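You operate a simulated robot arm through the tools that you are given. There is no shell and no other tool.

You are at the controls of a simulated robot arm. One attempt, no reset.

JOB
Tape the courier parcel shut, then put each parcel in the bay its label names.
Fine: the strip goes along the seam, pressed down at the middle and both ends.

Only the result counts: the job must be done as asked and must still hold three seconds after the hand-in. Knocking over, shifting, dropping, spilling or breaking anything else fails it.

ROBOT AND FRAMES
A 7-joint arm with a two-finger parallel gripper, fixed in place. Base frame: the origin is on the floor under the middle of its stand, x ahead of it, y to its left, z up; the work surface is at about z = 0.8. Readings come in m, degrees, newtons and seconds.
It reaches about 1.247 m from its shoulder. Its first joint turns from -132.0 to 132.0 degrees. Payload 3.91 kg.
The TCP is the grasp point between the finger pads, 0.03 m short of the fingertips. In the tool frame z runs along the fingers and y along their closing line. The gripper opens to 0.11 m. The fingers are 0.02 m wide and 0.01 m thick; the gripper's body (0.048 by 0.112 m) begins 0.055 m behind the TCP.
Orientation is told as [roll, pitch, yaw] about the base's x, y, z axes, in that order, counted from this pose: with the fingers straight down and closing along the base's y, the tool's x points along the base's -x, its y along +y and its z along -z.

CONTROLS
- The arm moves only by the tool move_arm. Its argument "targets" is a list of rows, each an object (a shift or turn left out is 0, a gripper value left out holds the last) with "translation": the shift along the tool's x, y, z in units of 250 mm (1.0 is 250 mm), a list of three; "angular": the turn, a rotation vector about the tool's x, y, z in units of 45 degrees (1.0 is 45 degrees), a list of three; "fingers": the opening, from 0 (shut) to 1 (fully open). In form: [{"translation": [tx, ty, tz], "angular": [ax, ay, az], "fingers": fingers}, ...]. A call has 1 to 20 rows; each row is the pose to reach, as a shift and turn from the pose commanded when the call began, along the tool's axes at that moment. A call with a number of a shift or a turn outside -1 to 1 is refused whole. Each row takes 0.2 s and may step no farther than 0.05 m and 8.6 degrees from the row before; otherwise, or with a gripper value out of range, the whole call is refused. Where a pose cannot be reached the arm comes as near as it can. A force on the tool above 40 N (or 10 N above the force at the start of the call, whichever is more), or a blocked arm, ends the call early, and 0.2 s more pass. Each finger travels about 0.108 m/s and halts on what it meets, pressing with about 41 N; the grip force reading is that of the motor and also rises with nothing between the fingers. The clock runs only during rows and for 0.2 s after the last one: add rows that repeat a pose to give the fingers time. It gives the time, the measured TCP pose, the force on the tool (base axes), the opening and the grip force at its end, in the units of the frame above (readings bear some noise), with the torque about the TCP (base axes, N m) and any sound that the robot's microphone picked up.
- Cameras (640 x 400 px; columns grow to the right, rows downward): "scene" is fixed at [0.0579, 0.4976, 1.5609]; the picture's right is [0.17, -0.99, 0.00], its down [-0.66, -0.11, -0.74] and it looks along [0.73, 0.12, -0.67] (base axes); focal length 233 px, centre (320, 200). "wrist" rides on the gripper at [0.072, 0.017, -0.103] in the tool frame; the picture's right is [-0.23, 0.97, 0.00], its down [-0.76, -0.18, -0.62] and it looks along [-0.61, -0.14, 0.78] (tool axes); focal length 222 px, centre (320, 200). There is no depth. A picture from a camera that has moved, and an enlarged one, comes with that camera's place and axes in the base frame and with its lens. The place of the scene camera against the robot may be out by one fixed shift of up to 0.012 m in any direction.
- capture(camera): a new picture of that camera. It takes no simulated time.
- close_up(camera, box): a new picture of the part [left, top, right, bottom] of that camera's present view, enlarged. It takes no simulated time.
- close_job(): hands the job in; it is judged then, once.

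Places have to be worked out from the pictures, the camera data and where the tool is seen. Open the gripper and draw the arm clear of the work before you hand the job in, unless the task says otherwise.

The tools are called after "Request:" by a JSON object that holds its "api" and its "payload". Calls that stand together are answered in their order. move_arm: Moves the arm, as the interface text tells. Its arguments: {"type":"object","properties":{"targets":{"type":"array"}},"required":["targets"]} The other tools are called the same way: capture (camera) takes a picture; close_up (camera, box) takes an enlarged picture of a part of a camera's view; close_job () hands the job in.

At the start:

```text
time_s: 0.0
eef_pos: [0.4904, 0.2892, 1.3841]
tool_rot: [0.1, 0.0, 0.1]
wrist_force: [-0.6, -0.8, -0.1]
wrist_torque: [0.0, -0.04, -0.02]
gripper_width: 0.1099
grip_force: 0.0
```

scene: 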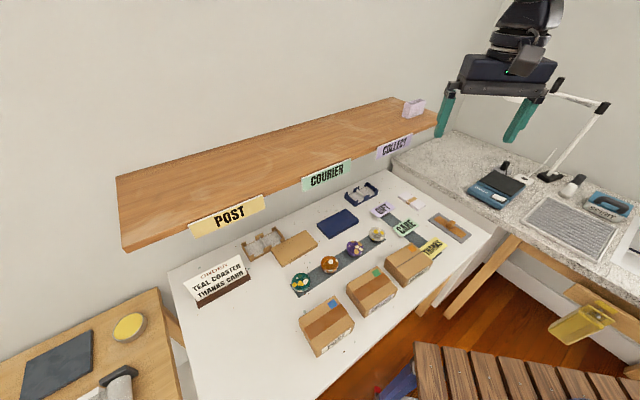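
wrist: 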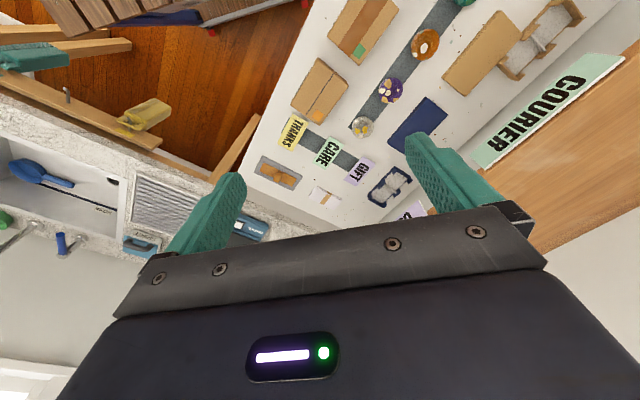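

The table holds three parcels, paperweights, cards and a shelf with bays labelled POST, COURIER and COLLECT. I'll take close-ups first to read labels and find the tape strip.

Request:
{"api": "close_up", "payload": {"camera": "scene", "box": [280, 230, 440, 360]}}

Request:
{"api": "close_up", "payload": {"camera": "scene", "box": [340, 170, 480, 270]}}

Request:
{"api": "close_up", "payload": {"camera": "scene", "box": [110, 90, 440, 260]}}

Request:
{"api": "close_up", "payload": {"camera": "scene", "box": [170, 200, 330, 320]}}

Request:
{"api": "capture", "payload": {"camera": "scene"}}

```text
3.08 times, centred on (360, 295) of scene
camera zoom: at [0.0579, 0.4976, 1.5609], right [0.17, -0.99, 0.0], down [-0.66, -0.11, -0.74], along [0.73, 0.12, -0.67], focal length 717 px, centre (197, -92)
```

zoom: 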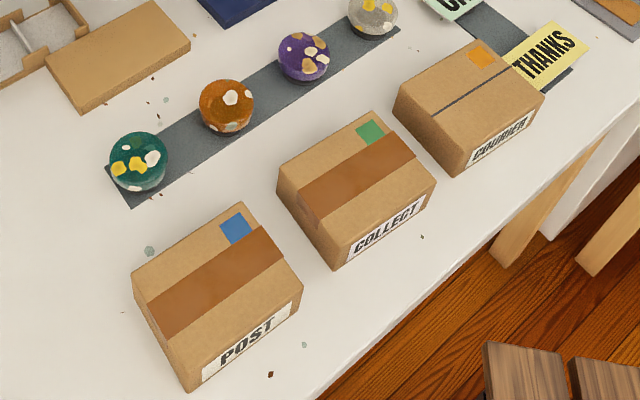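

```text
4.00 times, centred on (410, 220) of scene
camera zoom: at [0.0579, 0.4976, 1.5609], right [0.17, -0.99, 0.0], down [-0.66, -0.11, -0.74], along [0.73, 0.12, -0.67], focal length 933 px, centre (-40, 120)
```

zoom: 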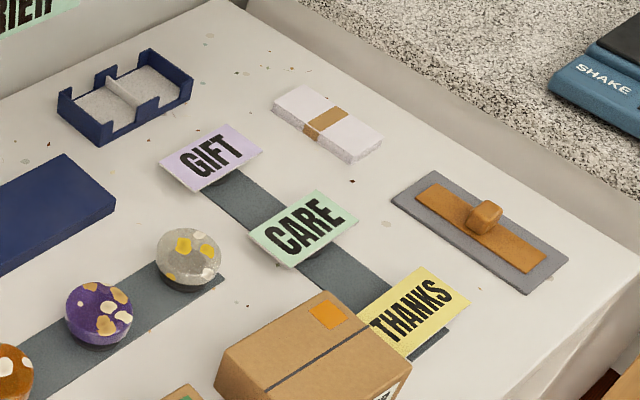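

```text
1.94 times, centred on (275, 175) of scene
camera zoom: at [0.0579, 0.4976, 1.5609], right [0.17, -0.99, 0.0], down [-0.66, -0.11, -0.74], along [0.73, 0.12, -0.67], focal length 452 px, centre (407, 248)
```

zoom: 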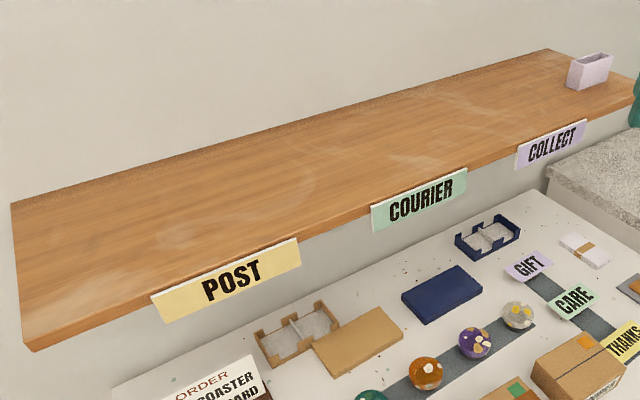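

```text
3.33 times, centred on (250, 260) of scene
camera zoom: at [0.0579, 0.4976, 1.5609], right [0.17, -0.99, 0.0], down [-0.66, -0.11, -0.74], along [0.73, 0.12, -0.67], focal length 777 px, centre (553, 0)
```

zoom: 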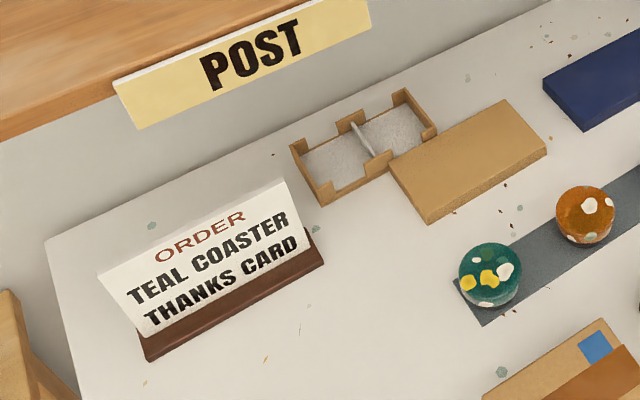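

```text
taken
```

scene: 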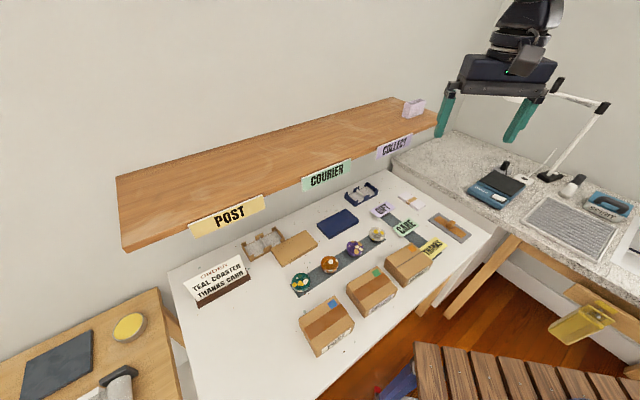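

The courier parcel (orange mark) has an open seam. A tape strip with a tab sits on a gray pad at the right, and the table runs at about 45° to the base. I'll take close-ups from the wrist camera before moving.

Request:
{"api": "close_up", "payload": {"camera": "wrist", "box": [240, 0, 480, 150]}}

Request:
{"api": "close_up", "payload": {"camera": "wrist", "box": [240, 100, 400, 215]}}

Request:
{"api": "close_up", "payload": {"camera": "wrist", "box": [440, 0, 640, 250]}}

Request:
{"api": "close_up", "payload": {"camera": "scene", "box": [360, 90, 500, 180]}}

```text
2.67 times, centred on (360, 75) of wrist
camera zoom: at [0.4186, 0.3072, 1.4862], right [0.23, 0.97, 0.0], down [0.76, -0.18, 0.62], along [0.61, -0.14, -0.78], focal length 592 px, centre (213, 533)
```

zoom: 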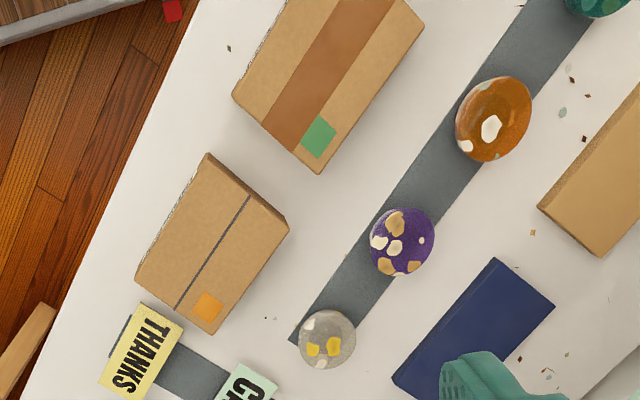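

```text
3.48 times, centred on (320, 158) of wrist
camera zoom: at [0.4186, 0.3072, 1.4862], right [0.23, 0.97, 0.0], down [0.76, -0.18, 0.62], along [0.61, -0.14, -0.78], focal length 773 px, centre (320, 348)
```

zoom: 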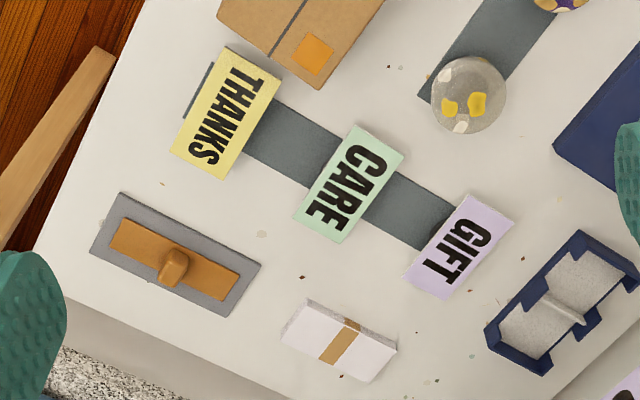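

```text
1.60 times, centred on (540, 125) of wrist
camera zoom: at [0.4186, 0.3072, 1.4862], right [0.23, 0.97, 0.0], down [0.76, -0.18, 0.62], along [0.61, -0.14, -0.78], focal length 355 px, centre (-32, 320)
```

zoom: 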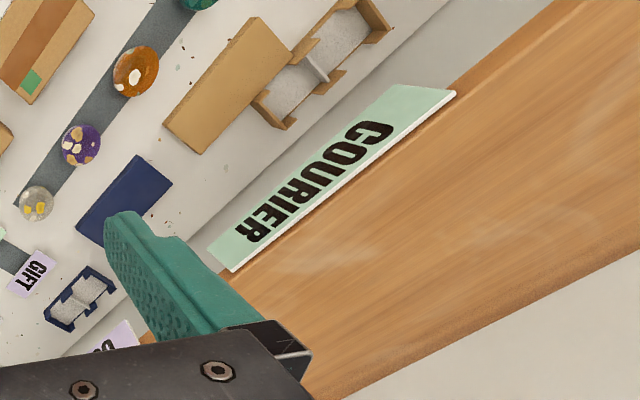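

```text
4.44 times, centred on (430, 135) of scene
camera zoom: at [0.0579, 0.4976, 1.5609], right [0.17, -0.99, 0.0], down [-0.66, -0.11, -0.74], along [0.73, 0.12, -0.67], focal length 1036 px, centre (-169, 489)
```

zoom: 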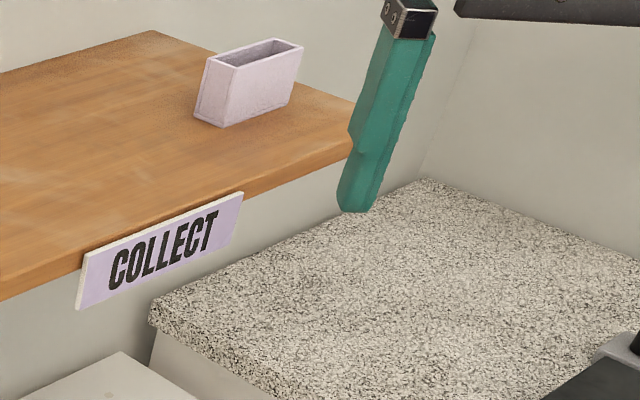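

The strip lies across the table's depth on its pad, so it will need a 90° turn to match the seam. I'll swing the tool to the table's yaw (about -45°) at a safe height and look again.

Request:
{"api": "move_arm", "payload": {"targets": [{"translation": [0.0743, 0.14, 0], "angular": [0, 0, 0.143], "fingers": 1}, {"translation": [0.1486, 0.28, 0], "angular": [0, 0, 0.286], "fingers": 1}, {"translation": [0.2229, 0.42, 0], "angular": [0, 0, 0.429], "fingers": 1}, {"translation": [0.2971, 0.56, 0], "angular": [0, 0, 0.571], "fingers": 1}, {"translation": [0.3714, 0.7, 0], "angular": [0, 0, 0.714], "fingers": 1}, {"translation": [0.4457, 0.84, 0], "angular": [0, 0, 0.857], "fingers": 1}, {"translation": [0.52, 0.98, 0], "angular": [0, 0, 1.0], "fingers": 1}]}}

```text
time_s: 1.6
eef_pos: [0.3593, 0.534, 1.384]
tool_rot: [0.0, 0.0, -45.2]
wrist_force: [-0.3, -0.8, 0.7]
wrist_torque: [0.05, 0.02, 0.0]
gripper_width: 0.1099
grip_force: 0.0
```

The arm reached the viewing pose. I'll capture from the wrist camera.

Request:
{"api": "capture", "payload": {"camera": "wrist"}}

Request:
{"api": "close_up", "payload": {"camera": "wrist", "box": [200, 0, 440, 150]}}

Request:
{"api": "capture", "payload": {"camera": "scene"}}

```text
taken
camera wrist: at [0.3206, 0.5981, 1.4873], right [0.85, 0.53, 0.0], down [0.41, -0.67, 0.62], along [0.33, -0.53, -0.78], focal length 222 px, centre (320, 200)
```

wrist: 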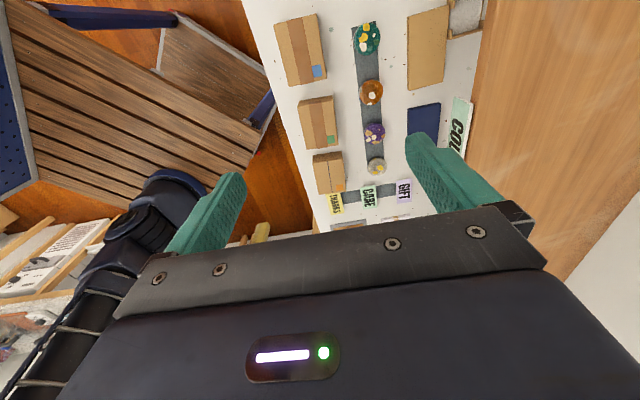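

```text
2.67 times, centred on (320, 75) of wrist
camera zoom: at [0.3206, 0.5981, 1.4873], right [0.85, 0.53, 0.0], down [0.41, -0.67, 0.62], along [0.33, -0.53, -0.78], focal length 592 px, centre (320, 533)
```

zoom: 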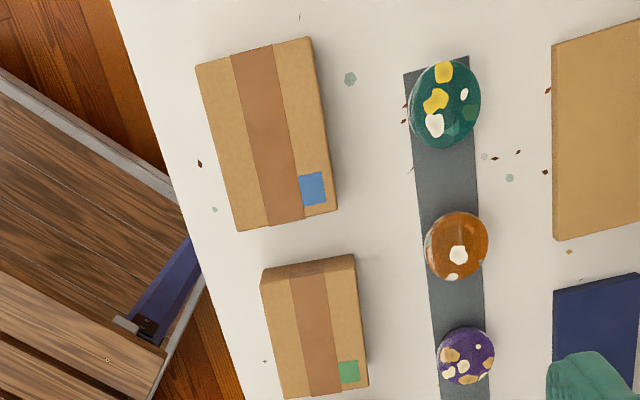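

```text
taken
```

scene: 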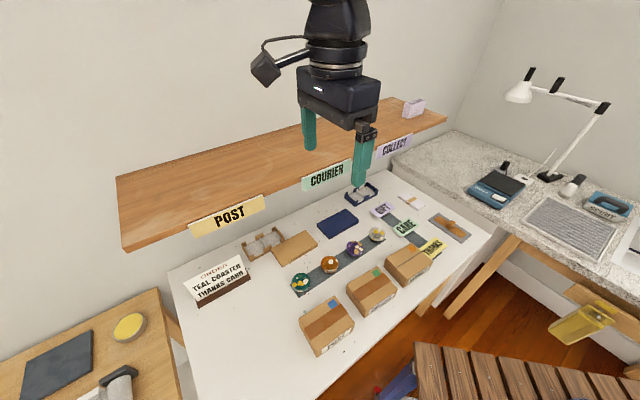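

From this height the parcels are small in view. I'll lower to about z = 1.2 near the courier parcel for a closer look, staying well in front of the shelf.

Request:
{"api": "move_arm", "payload": {"targets": [{"translation": [-0.1394, -0.0289, 0.1051]}, {"translation": [-0.2789, -0.0578, 0.2103]}, {"translation": [-0.4183, -0.0867, 0.3154]}, {"translation": [-0.5577, -0.1157, 0.4206]}, {"translation": [-0.6971, -0.1446, 0.5257]}, {"translation": [-0.8366, -0.1735, 0.6309]}, {"translation": [-0.976, -0.2024, 0.736]}]}}

Request:
{"api": "capture", "payload": {"camera": "wrist"}}

```text
time_s: 3.2
eef_pos: [0.4955, 0.3275, 1.2003]
tool_rot: [0.0, 0.0, -45.0]
wrist_force: [-0.3, 0.4, 0.3]
wrist_torque: [0.0, -0.06, 0.02]
gripper_width: 0.11
grip_force: 0.1
```

```text
taken
camera wrist: at [0.4584, 0.3915, 1.3023], right [0.85, 0.53, 0.0], down [0.41, -0.66, 0.62], along [0.33, -0.53, -0.78], focal length 222 px, centre (320, 200)
```

wrist: 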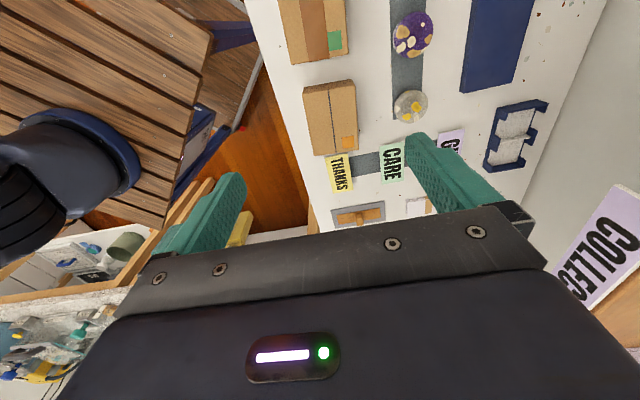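

The courier parcel and the strip are both visible. I'll enlarge each for precise corners.

Request:
{"api": "close_up", "payload": {"camera": "wrist", "box": [280, 70, 408, 150]}}

Request:
{"api": "close_up", "payload": {"camera": "wrist", "box": [310, 150, 438, 230]}}

Request:
{"api": "close_up", "payload": {"camera": "wrist", "box": [270, 0, 398, 80]}}

```text
5.00 times, centred on (344, 110) of wrist
camera zoom: at [0.4584, 0.3915, 1.3023], right [0.85, 0.53, 0.0], down [0.41, -0.66, 0.62], along [0.33, -0.53, -0.78], focal length 1111 px, centre (200, 650)
```

zoom: 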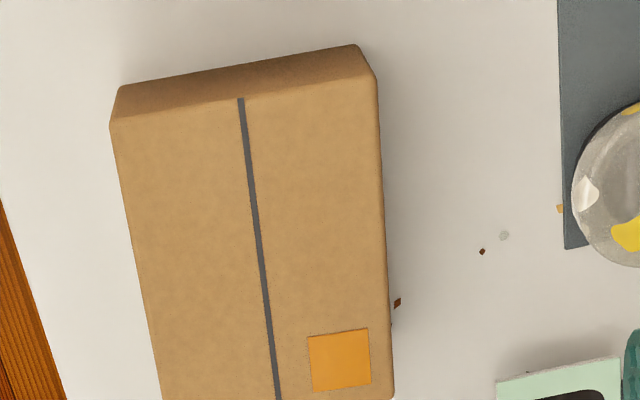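

```text
5.00 times, centred on (374, 190) of wrist
camera zoom: at [0.4584, 0.3915, 1.3023], right [0.85, 0.53, 0.0], down [0.41, -0.66, 0.62], along [0.33, -0.53, -0.78], focal length 1111 px, centre (50, 250)
```

zoom: 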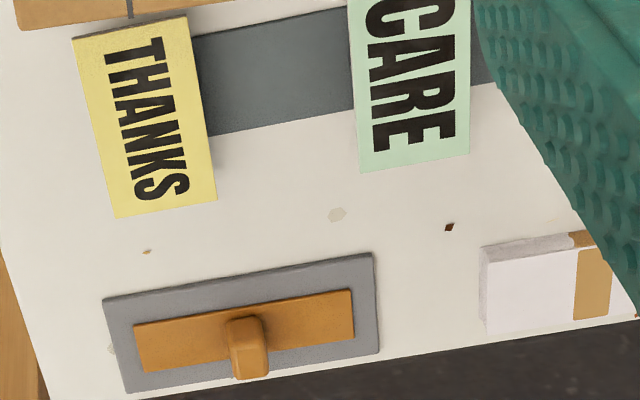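

```text
5.00 times, centred on (334, 40) of wrist
camera zoom: at [0.4584, 0.3915, 1.3023], right [0.85, 0.53, 0.0], down [0.41, -0.66, 0.62], along [0.33, -0.53, -0.78], focal length 1111 px, centre (250, 1000)
```

zoom: 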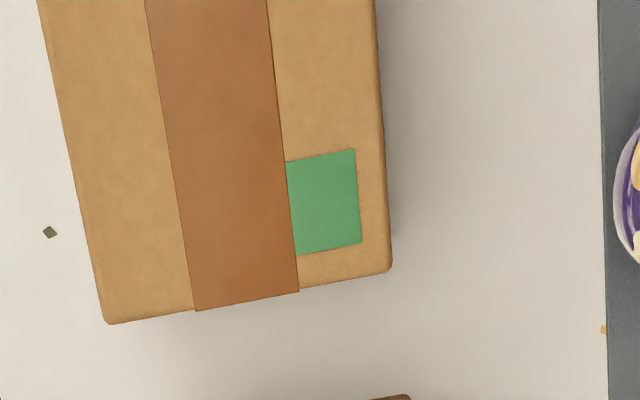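

From this view I put the courier parcel top centre at about (0.563, 0.268), top z ≈ 0.86, size about 0.097×0.125×0.06, turned so its short axis points at about 40.5°. The strip tab is near (0.802, 0.060). I'll move closer to measure the tab.

Request:
{"api": "move_arm", "payload": {"targets": [{"translation": [-0.1642, 0.0187, 0.0667]}, {"translation": [-0.3283, 0.0373, 0.1333]}, {"translation": [-0.4925, 0.056, 0.2]}, {"translation": [-0.6567, 0.0747, 0.2667]}, {"translation": [-0.8208, 0.0933, 0.3333]}, {"translation": [-0.985, 0.112, 0.4]}]}}

Request:
{"api": "capture", "payload": {"camera": "wrist"}}

Request:
{"api": "close_up", "payload": {"camera": "wrist", "box": [250, 110, 378, 190]}}

Request:
{"api": "close_up", "payload": {"camera": "wrist", "box": [270, 0, 430, 100]}}

```text
time_s: 4.6
eef_pos: [0.6904, 0.1694, 1.0989]
tool_rot: [0.1, 0.0, -44.9]
wrist_force: [-0.5, 0.1, 0.0]
wrist_torque: [-0.02, -0.03, 0.0]
gripper_width: 0.1099
grip_force: 0.1
```

```text
taken
camera wrist: at [0.6519, 0.234, 1.2027], right [0.85, 0.53, 0.0], down [0.41, -0.66, 0.62], along [0.33, -0.53, -0.78], focal length 222 px, centre (320, 200)
```

wrist: 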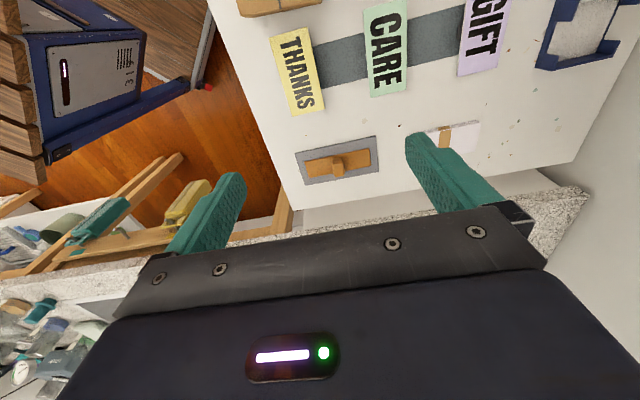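

```text
5.00 times, centred on (314, 150) of wrist
camera zoom: at [0.6519, 0.234, 1.2027], right [0.85, 0.53, 0.0], down [0.41, -0.66, 0.62], along [0.33, -0.53, -0.78], focal length 1111 px, centre (350, 450)
```

zoom: 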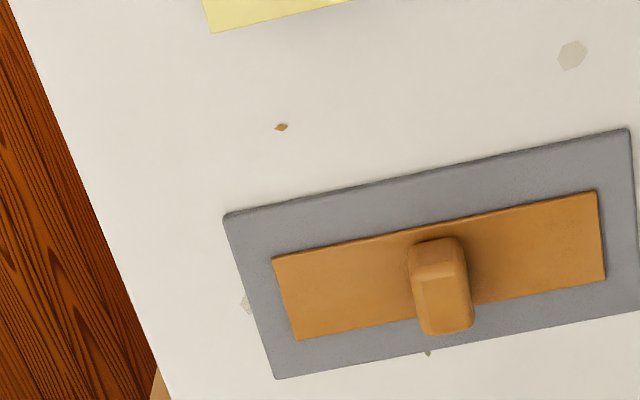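

```text
4.00 times, centred on (350, 50) of wrist
camera zoom: at [0.6519, 0.234, 1.2027], right [0.85, 0.53, 0.0], down [0.41, -0.66, 0.62], along [0.33, -0.53, -0.78], focal length 888 px, centre (200, 800)
```

zoom: 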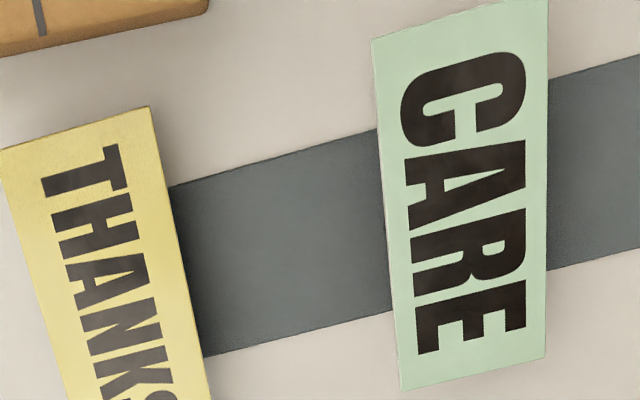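

The strip measures about 0.131×0.04 m, centred at (0.8005, 0.062) and aligned at about 45°. Its tab is about 0.02×0.024 m with its top near z = 0.832. I'll go above the tab with the gripper half open.

Request:
{"api": "move_arm", "payload": {"targets": [{"translation": [-0.123, 0.0014, 0.135], "fingers": 0.55}, {"translation": [-0.246, 0.0029, 0.27], "fingers": 0.55}, {"translation": [-0.369, 0.0043, 0.4056], "fingers": 0.55}, {"translation": [-0.492, 0.0058, 0.541], "fingers": 0.55}, {"translation": [-0.6148, 0.0072, 0.676], "fingers": 0.55}]}}

Request:
{"api": "capture", "payload": {"camera": "wrist"}}

Request:
{"api": "close_up", "payload": {"camera": "wrist", "box": [240, 80, 432, 200]}}

```text
time_s: 5.8
eef_pos: [0.8008, 0.0627, 0.9298]
tool_rot: [0.0, -0.2, -45.0]
wrist_force: [0.2, -0.3, 0.0]
wrist_torque: [-0.01, -0.04, 0.0]
gripper_width: 0.0603
grip_force: 0.0
```

```text
taken
camera wrist: at [0.7622, 0.127, 1.0338], right [0.85, 0.53, 0.0], down [0.41, -0.66, 0.62], along [0.33, -0.53, -0.78], focal length 222 px, centre (320, 200)
```

wrist: 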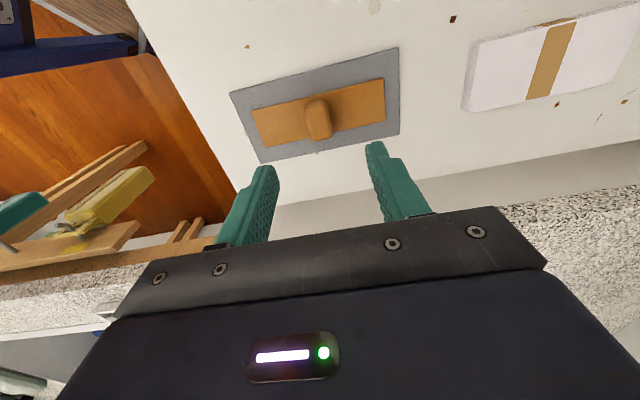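

```text
3.33 times, centred on (336, 140) of wrist
camera zoom: at [0.7622, 0.127, 1.0338], right [0.85, 0.53, 0.0], down [0.41, -0.66, 0.62], along [0.33, -0.53, -0.78], focal length 740 px, centre (267, 400)
```

zoom: 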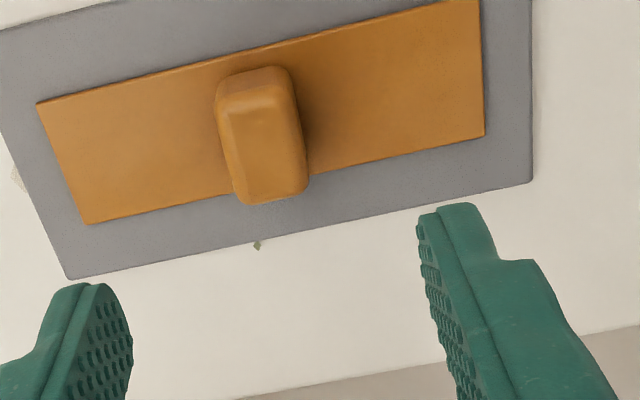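

The tab is centred under the gripper within a millimetre. I'll descend until the tips are just above the strip, at TCP z ≈ 0.840.

Request:
{"api": "move_arm", "payload": {"targets": [{"translation": [-0.0008, 0.0016, 0.15], "fingers": 0.55}, {"translation": [-0.0008, 0.0016, 0.27], "fingers": 0.55}, {"translation": [-0.0008, 0.0016, 0.33], "fingers": 0.55}, {"translation": [-0.0008, 0.0016, 0.36], "fingers": 0.55}]}}

Request:
{"api": "close_up", "payload": {"camera": "wrist", "box": [200, 80, 440, 230]}}

```text
time_s: 6.8
eef_pos: [0.8002, 0.0636, 0.8397]
tool_rot: [-0.1, 0.1, -44.9]
wrist_force: [-0.4, 0.4, 0.2]
wrist_torque: [0.04, -0.01, 0.02]
gripper_width: 0.0606
grip_force: 0.1
```

```text
2.67 times, centred on (320, 155) of wrist
camera zoom: at [0.7629, 0.1279, 0.9422], right [0.85, 0.53, 0.0], down [0.41, -0.66, 0.62], along [0.33, -0.53, -0.78], focal length 592 px, centre (320, 320)
```

zoom: 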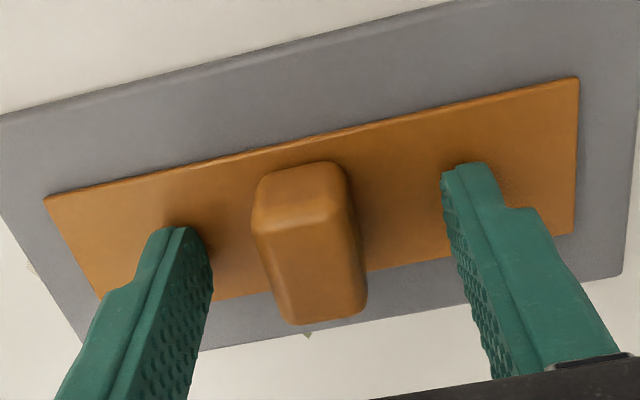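

The fingertips straddle the tab just above the strip, with no contact force. I'll close on the tab.

Request:
{"api": "move_arm", "payload": {"targets": [{"translation": [0, 0, 0], "fingers": 0.3}, {"translation": [0, 0, 0], "fingers": 0.15}, {"translation": [0, 0, 0], "fingers": 0.0}, {"translation": [0, 0, 0], "fingers": 0.0}]}}

Request:
{"api": "close_up", "payload": {"camera": "wrist", "box": [200, 80, 440, 230]}}

```text
time_s: 7.8
eef_pos: [0.8, 0.0642, 0.8393]
tool_rot: [0.1, 0.0, -44.9]
wrist_force: [1.2, 0.8, 2.6]
wrist_torque: [-0.03, -0.04, -0.02]
gripper_width: 0.0203
grip_force: 40.9
```

```text
2.67 times, centred on (320, 155) of wrist
camera zoom: at [0.7629, 0.128, 0.9424], right [0.85, 0.53, 0.0], down [0.41, -0.66, 0.62], along [0.33, -0.53, -0.78], focal length 592 px, centre (320, 320)
```

zoom: 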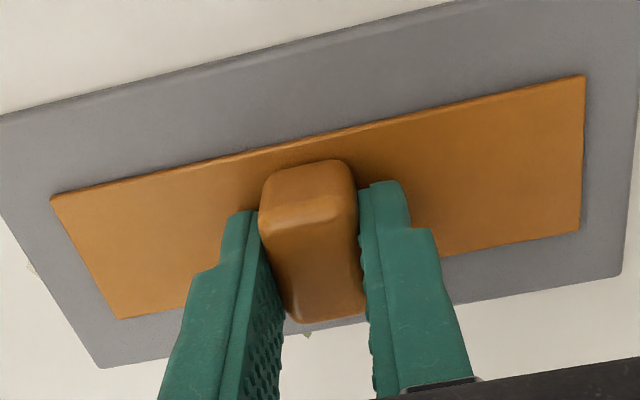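

The tab is held firmly at a width of 0.0203 m. I'll lift straight up and check the strip.

Request:
{"api": "move_arm", "payload": {"targets": [{"translation": [0, 0, -0.05], "fingers": 0}, {"translation": [0, 0, -0.15], "fingers": 0}, {"translation": [0, 0, -0.3], "fingers": 0}, {"translation": [0, 0, -0.48], "fingers": 0}, {"translation": [0, 0, -0.64], "fingers": 0}]}}

Request:
{"api": "capture", "payload": {"camera": "wrist"}}

Request:
{"api": "close_up", "payload": {"camera": "wrist", "box": [200, 80, 440, 230]}}

Request:
{"api": "capture", "payload": {"camera": "scene"}}

```text
time_s: 9.0
eef_pos: [0.8018, 0.0659, 1.0014]
tool_rot: [-0.1, 0.0, -44.9]
wrist_force: [1.0, -0.1, -0.9]
wrist_torque: [-0.01, 0.02, -0.02]
gripper_width: 0.0205
grip_force: 41.3
```

```text
taken
camera wrist: at [0.7639, 0.1299, 1.1035], right [0.85, 0.53, 0.0], down [0.41, -0.66, 0.62], along [0.33, -0.53, -0.78], focal length 222 px, centre (320, 200)
```

wrist: 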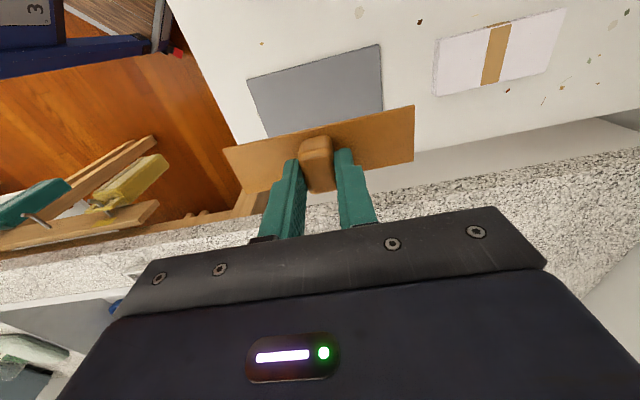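

```text
2.67 times, centred on (320, 155) of wrist
camera zoom: at [0.7639, 0.1299, 1.1035], right [0.85, 0.53, 0.0], down [0.41, -0.66, 0.62], along [0.33, -0.53, -0.78], focal length 592 px, centre (320, 320)
```

zoom: 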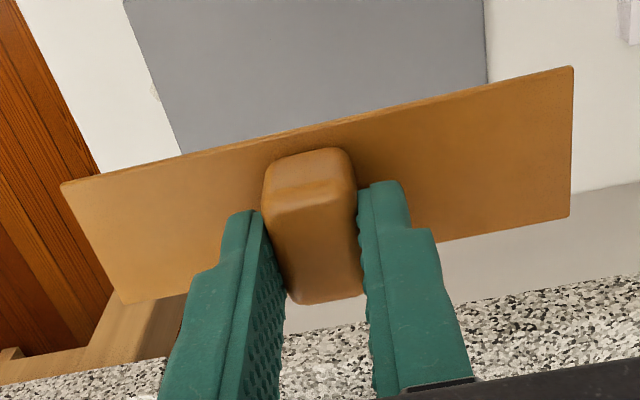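

```text
taken
```

scene: 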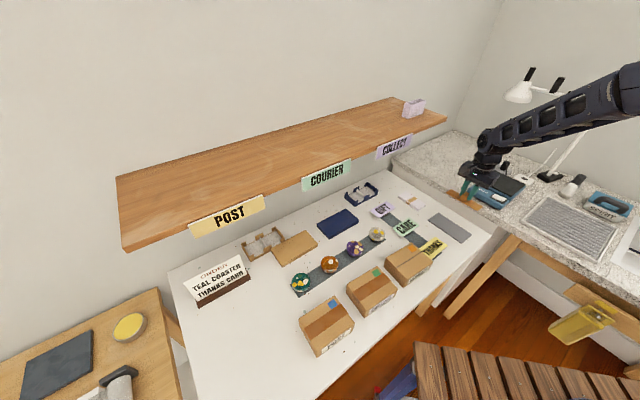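

The strip is in the air, about 41 mm below the TCP, level and centred on the tool. I'll carry it toward the courier parcel while turning it in line with the seam, first to yaw 0 and then to about 40.7°.

Request:
{"api": "move_arm", "payload": {"targets": [{"translation": [0.135, -0.0083, -0.06], "angular": [0, 0, -0.1667], "fingers": 0}, {"translation": [0.27, -0.0165, -0.12], "angular": [0, 0, -0.3333], "fingers": 0}, {"translation": [0.405, -0.0248, -0.196], "angular": [0, 0, -0.5], "fingers": 0}, {"translation": [0.539, -0.0331, -0.196], "angular": [0, 0, -0.6667], "fingers": 0}, {"translation": [0.674, -0.0413, -0.196], "angular": [0, 0, -0.8333], "fingers": 0}, {"translation": [0.809, -0.0496, -0.196], "angular": [0, 0, -1.0], "fingers": 0}]}}

Request:
{"api": "capture", "payload": {"camera": "wrist"}}

```text
time_s: 10.4
eef_pos: [0.6475, 0.1979, 1.0493]
tool_rot: [0.0, 0.0, 0.0]
wrist_force: [-0.7, 0.0, -0.9]
wrist_torque: [0.02, -0.01, -0.02]
gripper_width: 0.0203
grip_force: 40.6
```

```text
taken
camera wrist: at [0.5771, 0.2157, 1.152], right [0.23, 0.97, 0.0], down [0.76, -0.18, 0.62], along [0.61, -0.14, -0.78], focal length 222 px, centre (320, 200)
```

wrist: 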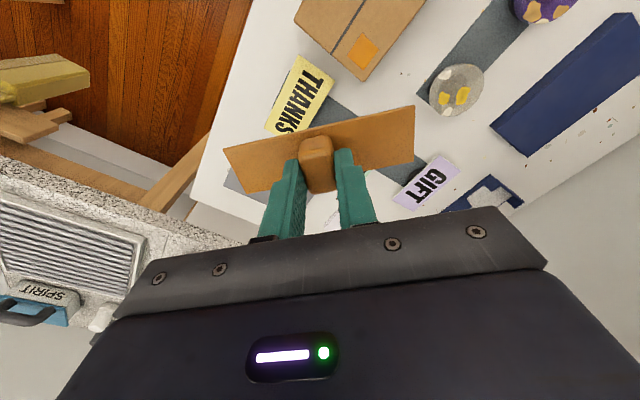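

The strip is unchanged in the grip. I'll enlarge the parcel in this view for another measurement of the seam.

Request:
{"api": "close_up", "payload": {"camera": "wrist", "box": [285, 0, 445, 100]}}

```text
4.00 times, centred on (365, 50) of wrist
camera zoom: at [0.5771, 0.2157, 1.152], right [0.23, 0.97, 0.0], down [0.76, -0.18, 0.62], along [0.61, -0.14, -0.78], focal length 888 px, centre (140, 800)
```

zoom: 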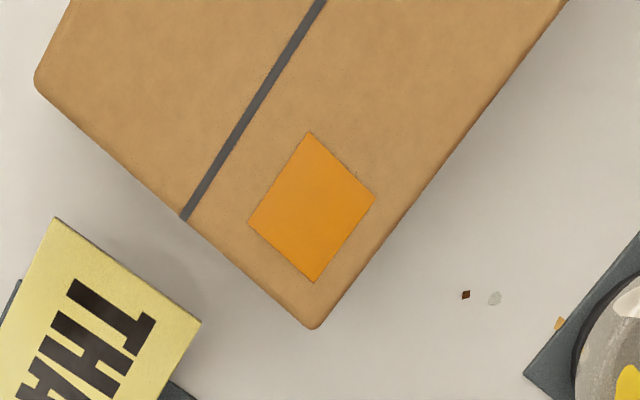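

The seam midpoint agrees across views at about (0.5645, 0.2685) with direction ≈ -49.2°. I'll rotate to yaw ≈ 41° and hover above it.

Request:
{"api": "move_arm", "payload": {"targets": [{"translation": [0.0553, 0.047, 0.0333], "angular": [0, 0, -0.152], "fingers": 0}, {"translation": [0.1107, 0.0941, 0.0667], "angular": [0, 0, -0.304], "fingers": 0}, {"translation": [0.166, 0.1412, 0.1], "angular": [0, 0, -0.456], "fingers": 0}, {"translation": [0.2213, 0.1883, 0.1333], "angular": [0, 0, -0.607], "fingers": 0}, {"translation": [0.2767, 0.2353, 0.1667], "angular": [0, 0, -0.759], "fingers": 0}, {"translation": [0.332, 0.2824, 0.2], "angular": [0, 0, -0.911], "fingers": 0}, {"translation": [0.332, 0.2824, 0.2], "angular": [0, 0, -0.911], "fingers": 0}]}}

Request:
{"api": "capture", "payload": {"camera": "wrist"}}

Request:
{"api": "close_up", "payload": {"camera": "wrist", "box": [200, 40, 440, 190]}}

Request:
{"api": "close_up", "payload": {"camera": "scene", "box": [340, 190, 500, 290]}}

```text
time_s: 12.0
eef_pos: [0.5649, 0.2684, 0.9983]
tool_rot: [0.0, 0.0, 41.1]
wrist_force: [0.2, -0.1, -0.6]
wrist_torque: [0.0, -0.01, -0.02]
gripper_width: 0.0206
grip_force: 41.0
```

```text
taken
camera wrist: at [0.5008, 0.2356, 1.1012], right [-0.47, 0.88, 0.0], down [0.69, 0.37, 0.62], along [0.55, 0.29, -0.78], focal length 222 px, centre (320, 200)
```

wrist: 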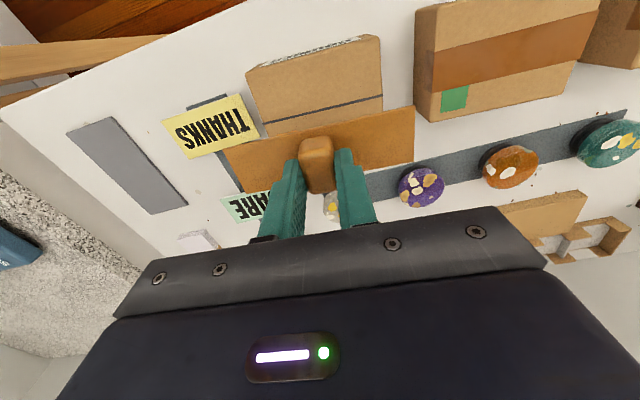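

```text
2.67 times, centred on (320, 115) of wrist
camera zoom: at [0.5008, 0.2356, 1.1012], right [-0.47, 0.88, 0.0], down [0.69, 0.37, 0.62], along [0.55, 0.29, -0.78], focal length 592 px, centre (320, 427)
```

zoom: 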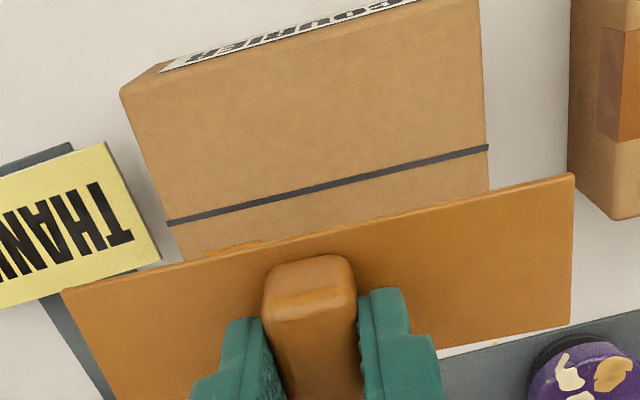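

```text
4.00 times, centred on (420, 240) of scene
camera zoom: at [0.0579, 0.4976, 1.5609], right [0.17, -0.99, 0.0], down [-0.66, -0.11, -0.74], along [0.73, 0.12, -0.67], focal length 933 px, centre (-80, 40)
```

zoom: 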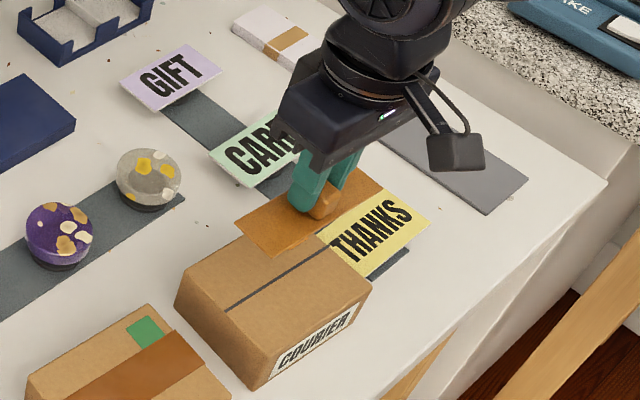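

The seam in this view runs at -49.4° with its midpoint near (0.5642, 0.269), so the strip matches within 0.2° and about 1 mm. I'll apply the small correction and descend to just above the parcel.

Request:
{"api": "move_arm", "payload": {"targets": [{"translation": [0.0024, 0.005, 0.1], "fingers": 0}, {"translation": [0.0024, 0.005, 0.22], "fingers": 0}, {"translation": [0.0024, 0.005, 0.31], "fingers": 0}, {"translation": [0.0024, 0.005, 0.35], "fingers": 0}, {"translation": [0.0024, 0.005, 0.35], "fingers": 0}]}}

Request:
{"api": "close_up", "payload": {"camera": "wrist", "box": [200, 40, 440, 190]}}

Request:
{"api": "close_up", "payload": {"camera": "scene", "box": [360, 220, 460, 300]}}

```text
time_s: 13.2
eef_pos: [0.564, 0.2689, 0.911]
tool_rot: [-0.1, 0.1, 41.0]
wrist_force: [0.7, -0.5, -0.7]
wrist_torque: [0.02, 0.02, 0.01]
gripper_width: 0.0203
grip_force: 40.6
```

```text
2.67 times, centred on (320, 115) of wrist
camera zoom: at [0.4996, 0.2356, 1.0138], right [-0.47, 0.88, 0.0], down [0.69, 0.37, 0.62], along [0.55, 0.29, -0.78], focal length 592 px, centre (320, 427)
```

zoom: 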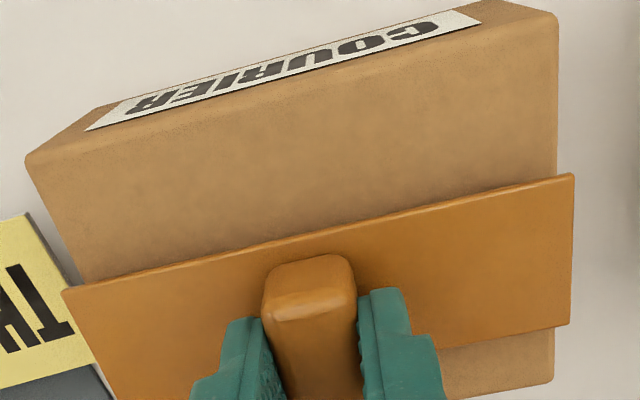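

```text
5.00 times, centred on (410, 260) of scene
camera zoom: at [0.0579, 0.4976, 1.5609], right [0.17, -0.99, 0.0], down [-0.66, -0.11, -0.74], along [0.73, 0.12, -0.67], focal length 1166 px, centre (-130, -100)
```

zoom: 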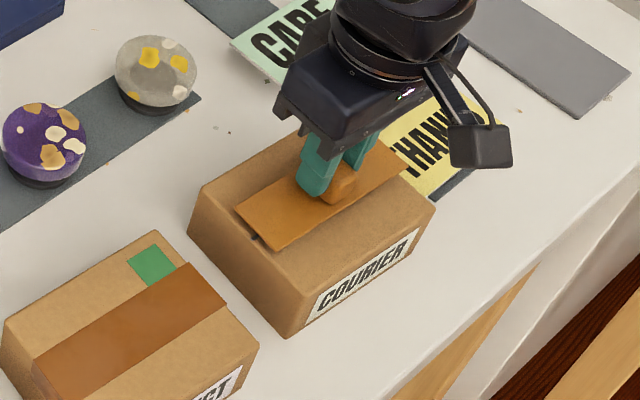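

The strip is aligned over the seam with even overhang. I'll lower slowly to make contact.

Request:
{"api": "move_arm", "payload": {"targets": [{"translation": [0, 0, 0.008], "fingers": 0}, {"translation": [0, 0, 0.016], "fingers": 0}, {"translation": [0, 0, 0.024], "fingers": 0}, {"translation": [0, 0, 0.032], "fingers": 0}]}}

Request:
{"api": "close_up", "payload": {"camera": "wrist", "box": [200, 40, 440, 190]}}

```text
time_s: 14.2
eef_pos: [0.5652, 0.2696, 0.9027]
tool_rot: [0.0, 0.0, 41.0]
wrist_force: [0.2, -0.6, 0.1]
wrist_torque: [0.01, 0.06, -0.01]
gripper_width: 0.0205
grip_force: 41.1
```

```text
2.67 times, centred on (320, 115) of wrist
camera zoom: at [0.5004, 0.2357, 1.0063], right [-0.47, 0.88, 0.0], down [0.69, 0.37, 0.62], along [0.55, 0.29, -0.78], focal length 592 px, centre (320, 427)
```

zoom: 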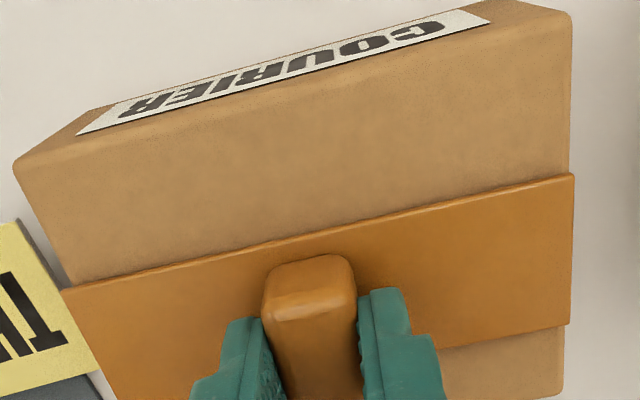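

No contact yet at TCP z = 0.9027, with force near zero. I'll continue down in 1.5 mm steps.

Request:
{"api": "move_arm", "payload": {"targets": [{"translation": [0, 0, 0.006], "fingers": 0}, {"translation": [0, 0, 0.012], "fingers": 0}, {"translation": [0, 0, 0.012], "fingers": 0}]}}

Request:
{"api": "close_up", "payload": {"camera": "wrist", "box": [200, 40, 440, 190]}}

```text
time_s: 15.0
eef_pos: [0.5647, 0.2684, 0.8996]
tool_rot: [0.0, -0.1, 40.9]
wrist_force: [-1.3, -1.0, 24.7]
wrist_torque: [-0.28, 0.36, 0.01]
gripper_width: 0.02
grip_force: 40.8
```

```text
2.67 times, centred on (320, 115) of wrist
camera zoom: at [0.5003, 0.2356, 1.004], right [-0.47, 0.88, 0.0], down [0.69, 0.36, 0.62], along [0.55, 0.29, -0.78], focal length 592 px, centre (320, 427)
```

zoom: 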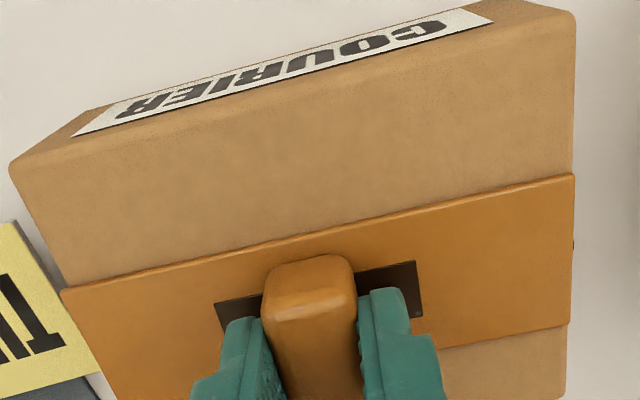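

Contact is made at 24.7 N, and a dark patch beside the tab shows the middle has been pressed. I'll open the fingers in place to release, then raise straight up.

Request:
{"api": "move_arm", "payload": {"targets": [{"translation": [0, 0, 0], "fingers": 0.25}, {"translation": [0, 0, 0], "fingers": 0.4}, {"translation": [0, 0, 0], "fingers": 0.5}, {"translation": [0, 0, -0.06], "fingers": 0.5}, {"translation": [0, 0, -0.16], "fingers": 0.5}, {"translation": [0, 0, -0.32], "fingers": 0.5}]}}

Request:
{"api": "capture", "payload": {"camera": "wrist"}}

Request:
{"api": "close_up", "payload": {"camera": "wrist", "box": [200, 40, 440, 190]}}

```text
time_s: 16.4
eef_pos: [0.5656, 0.2682, 0.9809]
tool_rot: [0.0, 0.1, 41.0]
wrist_force: [-0.2, 0.0, -0.2]
wrist_torque: [0.0, 0.03, 0.05]
gripper_width: 0.055
grip_force: 0.1
```

```text
taken
camera wrist: at [0.5004, 0.2353, 1.0836], right [-0.47, 0.88, 0.0], down [0.69, 0.37, 0.62], along [0.55, 0.29, -0.78], focal length 222 px, centre (320, 200)
```

wrist: 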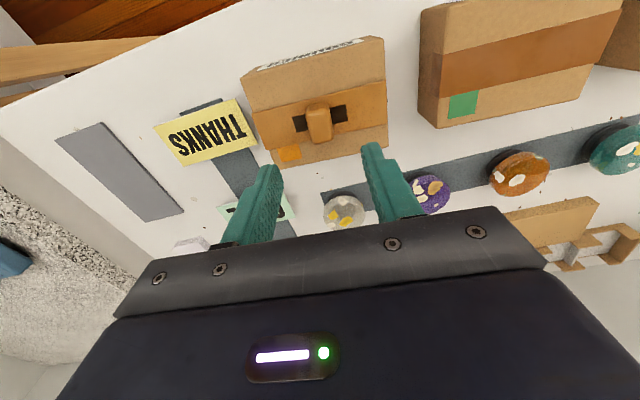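

```text
2.67 times, centred on (320, 115) of wrist
camera zoom: at [0.5004, 0.2353, 1.0836], right [-0.47, 0.88, 0.0], down [0.69, 0.37, 0.62], along [0.55, 0.29, -0.78], focal length 592 px, centre (320, 427)
```

zoom: 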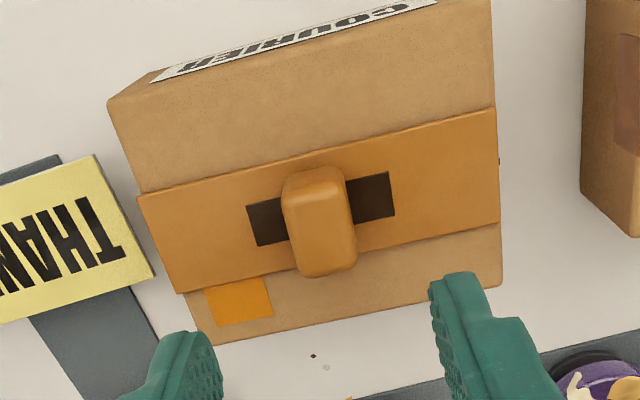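

The strip lies squarely along the seam. I'll close the fingers, shift to 50 mm along the seam toward the right end, and descend to just above the strip.

Request:
{"api": "move_arm", "payload": {"targets": [{"translation": [0, -0.1, 0], "fingers": 0}, {"translation": [0, -0.2, 0], "fingers": 0}, {"translation": [0, -0.2, 0.1], "fingers": 0}, {"translation": [0, -0.2, 0.22], "fingers": 0}, {"translation": [0, -0.2, 0.3], "fingers": 0}, {"translation": [0, -0.2, 0.33], "fingers": 0}]}}

Request:
{"api": "close_up", "payload": {"camera": "wrist", "box": [200, 40, 440, 190]}}

```text
time_s: 17.8
eef_pos: [0.5983, 0.2316, 0.8988]
tool_rot: [0.0, 0.0, 41.0]
wrist_force: [-0.3, -0.4, 0.7]
wrist_torque: [0.01, -0.01, 0.0]
gripper_width: 0.0
grip_force: 37.8
```

```text
2.67 times, centred on (320, 115) of wrist
camera zoom: at [0.5332, 0.1984, 1.001], right [-0.47, 0.88, 0.0], down [0.69, 0.37, 0.62], along [0.55, 0.29, -0.78], focal length 592 px, centre (320, 427)
```

zoom: 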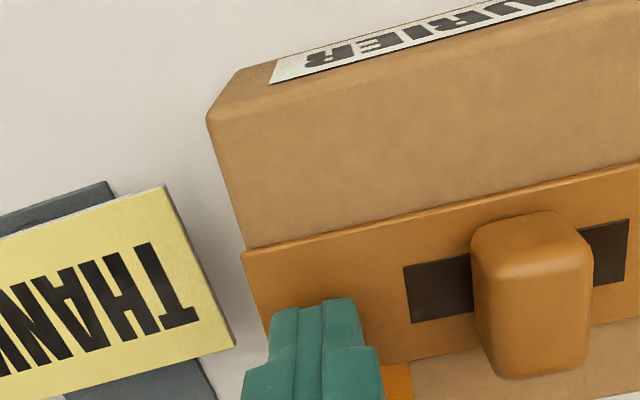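

The fingertips are over the right end of the strip with no contact. I'll press down slowly.

Request:
{"api": "move_arm", "payload": {"targets": [{"translation": [0, 0, 0.012], "fingers": 0}, {"translation": [0, 0, 0.024], "fingers": 0}, {"translation": [0, 0, 0.034], "fingers": 0}]}}

```text
time_s: 18.6
eef_pos: [0.5973, 0.2307, 0.8932]
tool_rot: [-0.1, -0.2, 41.0]
wrist_force: [-8.4, -4.6, 21.8]
wrist_torque: [-0.16, 0.29, 0.0]
gripper_width: 0.0001
grip_force: 37.6
stopped in row 3: the force on the tool passed its limit at 47 N (the readings are from after the stop); the commanded pose is now the measured one
```

Contact came slightly earlier than expected and the press stopped at a 47 N peak, now about 22 N. I'll check the strip and parcel.

Request:
{"api": "close_up", "payload": {"camera": "wrist", "box": [200, 40, 440, 190]}}

Request:
{"api": "close_up", "payload": {"camera": "scene", "box": [360, 220, 460, 300]}}

```text
2.67 times, centred on (320, 115) of wrist
camera zoom: at [0.533, 0.1978, 0.9953], right [-0.47, 0.88, 0.0], down [0.69, 0.37, 0.63], along [0.55, 0.29, -0.78], focal length 592 px, centre (320, 427)
```

zoom: 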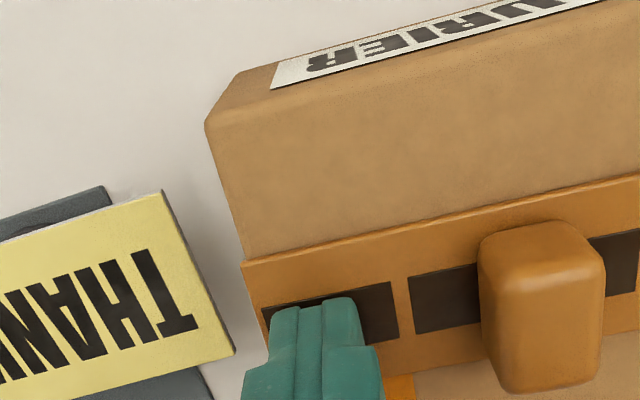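

```text
5.00 times, centred on (410, 260) of scene
camera zoom: at [0.0579, 0.4976, 1.5609], right [0.17, -0.99, 0.0], down [-0.66, -0.11, -0.74], along [0.73, 0.12, -0.67], focal length 1166 px, centre (-130, -100)
```

zoom: 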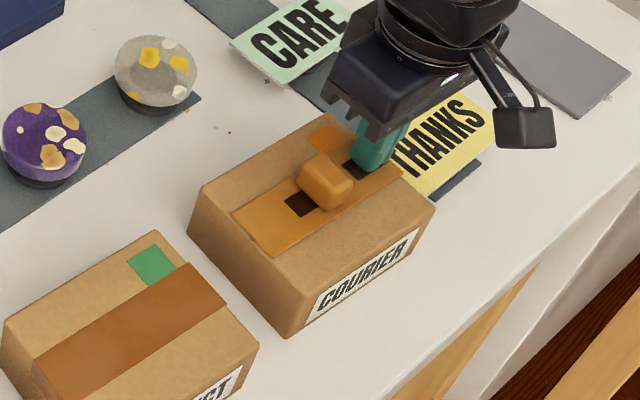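

The right-end mark appeared and the parcel hasn't shifted. I'll lift over the tab and move to the left end.

Request:
{"api": "move_arm", "payload": {"targets": [{"translation": [0, 0, -0.08], "fingers": 0}, {"translation": [0, 0, -0.24], "fingers": 0}, {"translation": [0, 0.14, -0.26], "fingers": 0}, {"translation": [0, 0.28, -0.26], "fingers": 0}, {"translation": [0, 0.4, -0.24], "fingers": 0}, {"translation": [0, 0.4, -0.12], "fingers": 0}, {"translation": [0, 0.4, -0.04], "fingers": 0}, {"translation": [0, 0.4, -0.02], "fingers": 0}]}}

Request:
{"api": "close_up", "payload": {"camera": "wrist", "box": [200, 40, 440, 190]}}

```text
time_s: 20.4
eef_pos: [0.5328, 0.3079, 0.8965]
tool_rot: [-0.1, -0.1, 41.0]
wrist_force: [-0.2, -0.4, 0.7]
wrist_torque: [0.0, 0.05, -0.01]
gripper_width: 0.0
grip_force: 37.5
```

```text
2.67 times, centred on (320, 115) of wrist
camera zoom: at [0.468, 0.2737, 0.9997], right [-0.47, 0.88, 0.0], down [0.69, 0.36, 0.63], along [0.55, 0.29, -0.78], focal length 592 px, centre (320, 427)
```

zoom: 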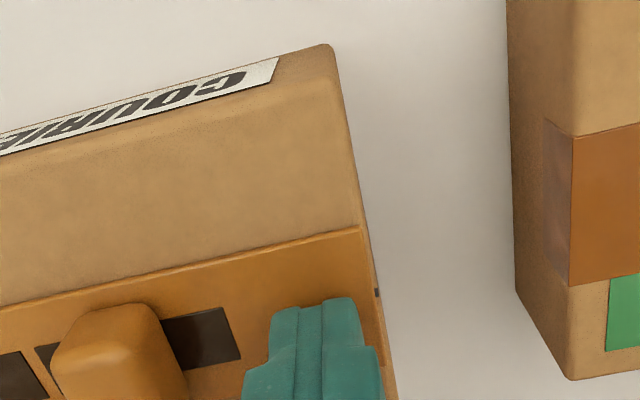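

The tips are over the left end with no force. I'll press slowly.

Request:
{"api": "move_arm", "payload": {"targets": [{"translation": [0, 0, 0.006], "fingers": 0}, {"translation": [0, 0, 0.012], "fingers": 0}, {"translation": [0, 0, 0.018], "fingers": 0}]}}

Request:
{"api": "close_up", "payload": {"camera": "wrist", "box": [200, 40, 440, 190]}}

```text
time_s: 21.2
eef_pos: [0.5319, 0.3063, 0.893]
tool_rot: [0.0, -0.2, 40.9]
wrist_force: [0.1, 0.9, 4.3]
wrist_torque: [0.03, -0.01, 0.04]
gripper_width: 0.0
grip_force: 37.8
```

```text
2.67 times, centred on (320, 115) of wrist
camera zoom: at [0.4681, 0.2733, 0.9957], right [-0.47, 0.88, 0.0], down [0.69, 0.36, 0.63], along [0.55, 0.29, -0.78], focal length 592 px, centre (320, 427)
```

zoom: 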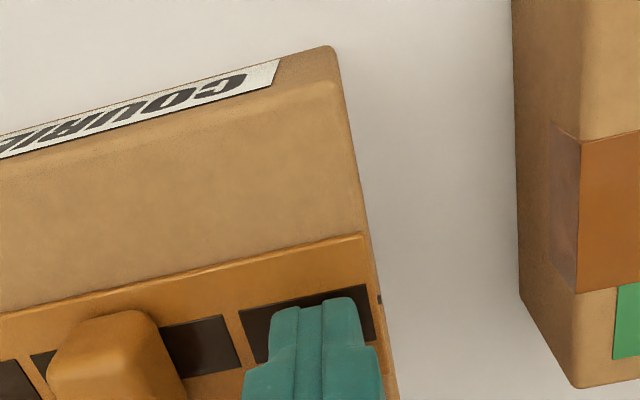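

The left-end mark appeared at 4 N. I'll press a touch more to match the other points, then lift clear.

Request:
{"api": "move_arm", "payload": {"targets": [{"translation": [0, 0, 0.003], "fingers": 0}, {"translation": [0, 0, 0.004], "fingers": 0}]}}

Request:
{"api": "move_arm", "payload": {"targets": [{"translation": [0, 0, -0.06], "fingers": 0}, {"translation": [0, 0, -0.2], "fingers": 0}, {"translation": [0, -0.1, -0.38], "fingers": 0.5}, {"translation": [0, -0.2, -0.55], "fingers": 1}]}}

Request:
{"api": "capture", "payload": {"camera": "wrist"}}

Request:
{"api": "close_up", "payload": {"camera": "wrist", "box": [220, 20, 412, 140]}}

```text
time_s: 21.8
eef_pos: [0.5318, 0.307, 0.8938]
tool_rot: [-0.1, -0.1, 41.0]
wrist_force: [4.9, -2.2, 19.1]
wrist_torque: [-0.04, -0.15, 0.02]
gripper_width: 0.0
grip_force: 37.7
```

```text
refused: row 3 steps farther than a row can; nothing moved
```

```text
taken
camera wrist: at [0.468, 0.2733, 0.9953], right [-0.47, 0.88, 0.0], down [0.69, 0.36, 0.63], along [0.55, 0.29, -0.78], focal length 222 px, centre (320, 200)
```

wrist: 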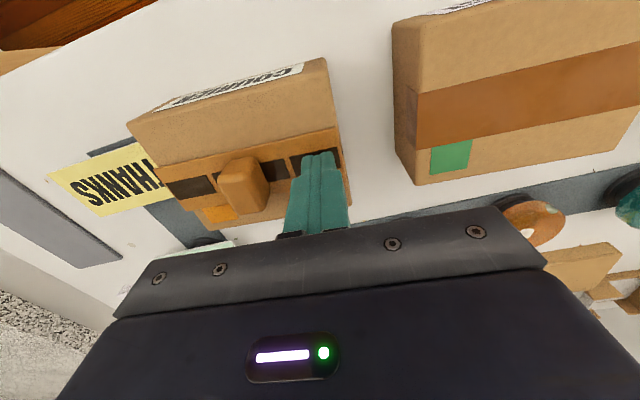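

```text
3.33 times, centred on (316, 80) of wrist
camera zoom: at [0.468, 0.2733, 0.9953], right [-0.47, 0.88, 0.0], down [0.69, 0.36, 0.63], along [0.55, 0.29, -0.78], focal length 740 px, centre (333, 600)
```

zoom: 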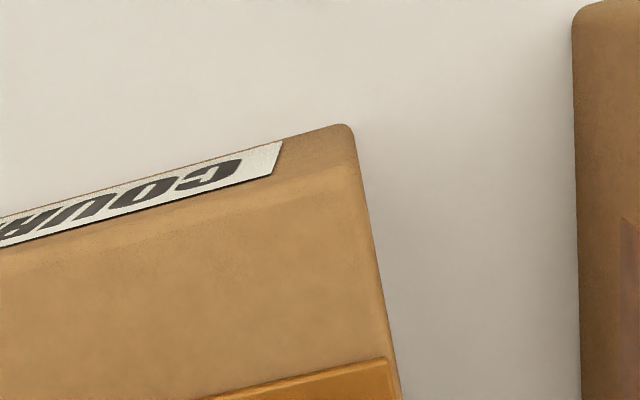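

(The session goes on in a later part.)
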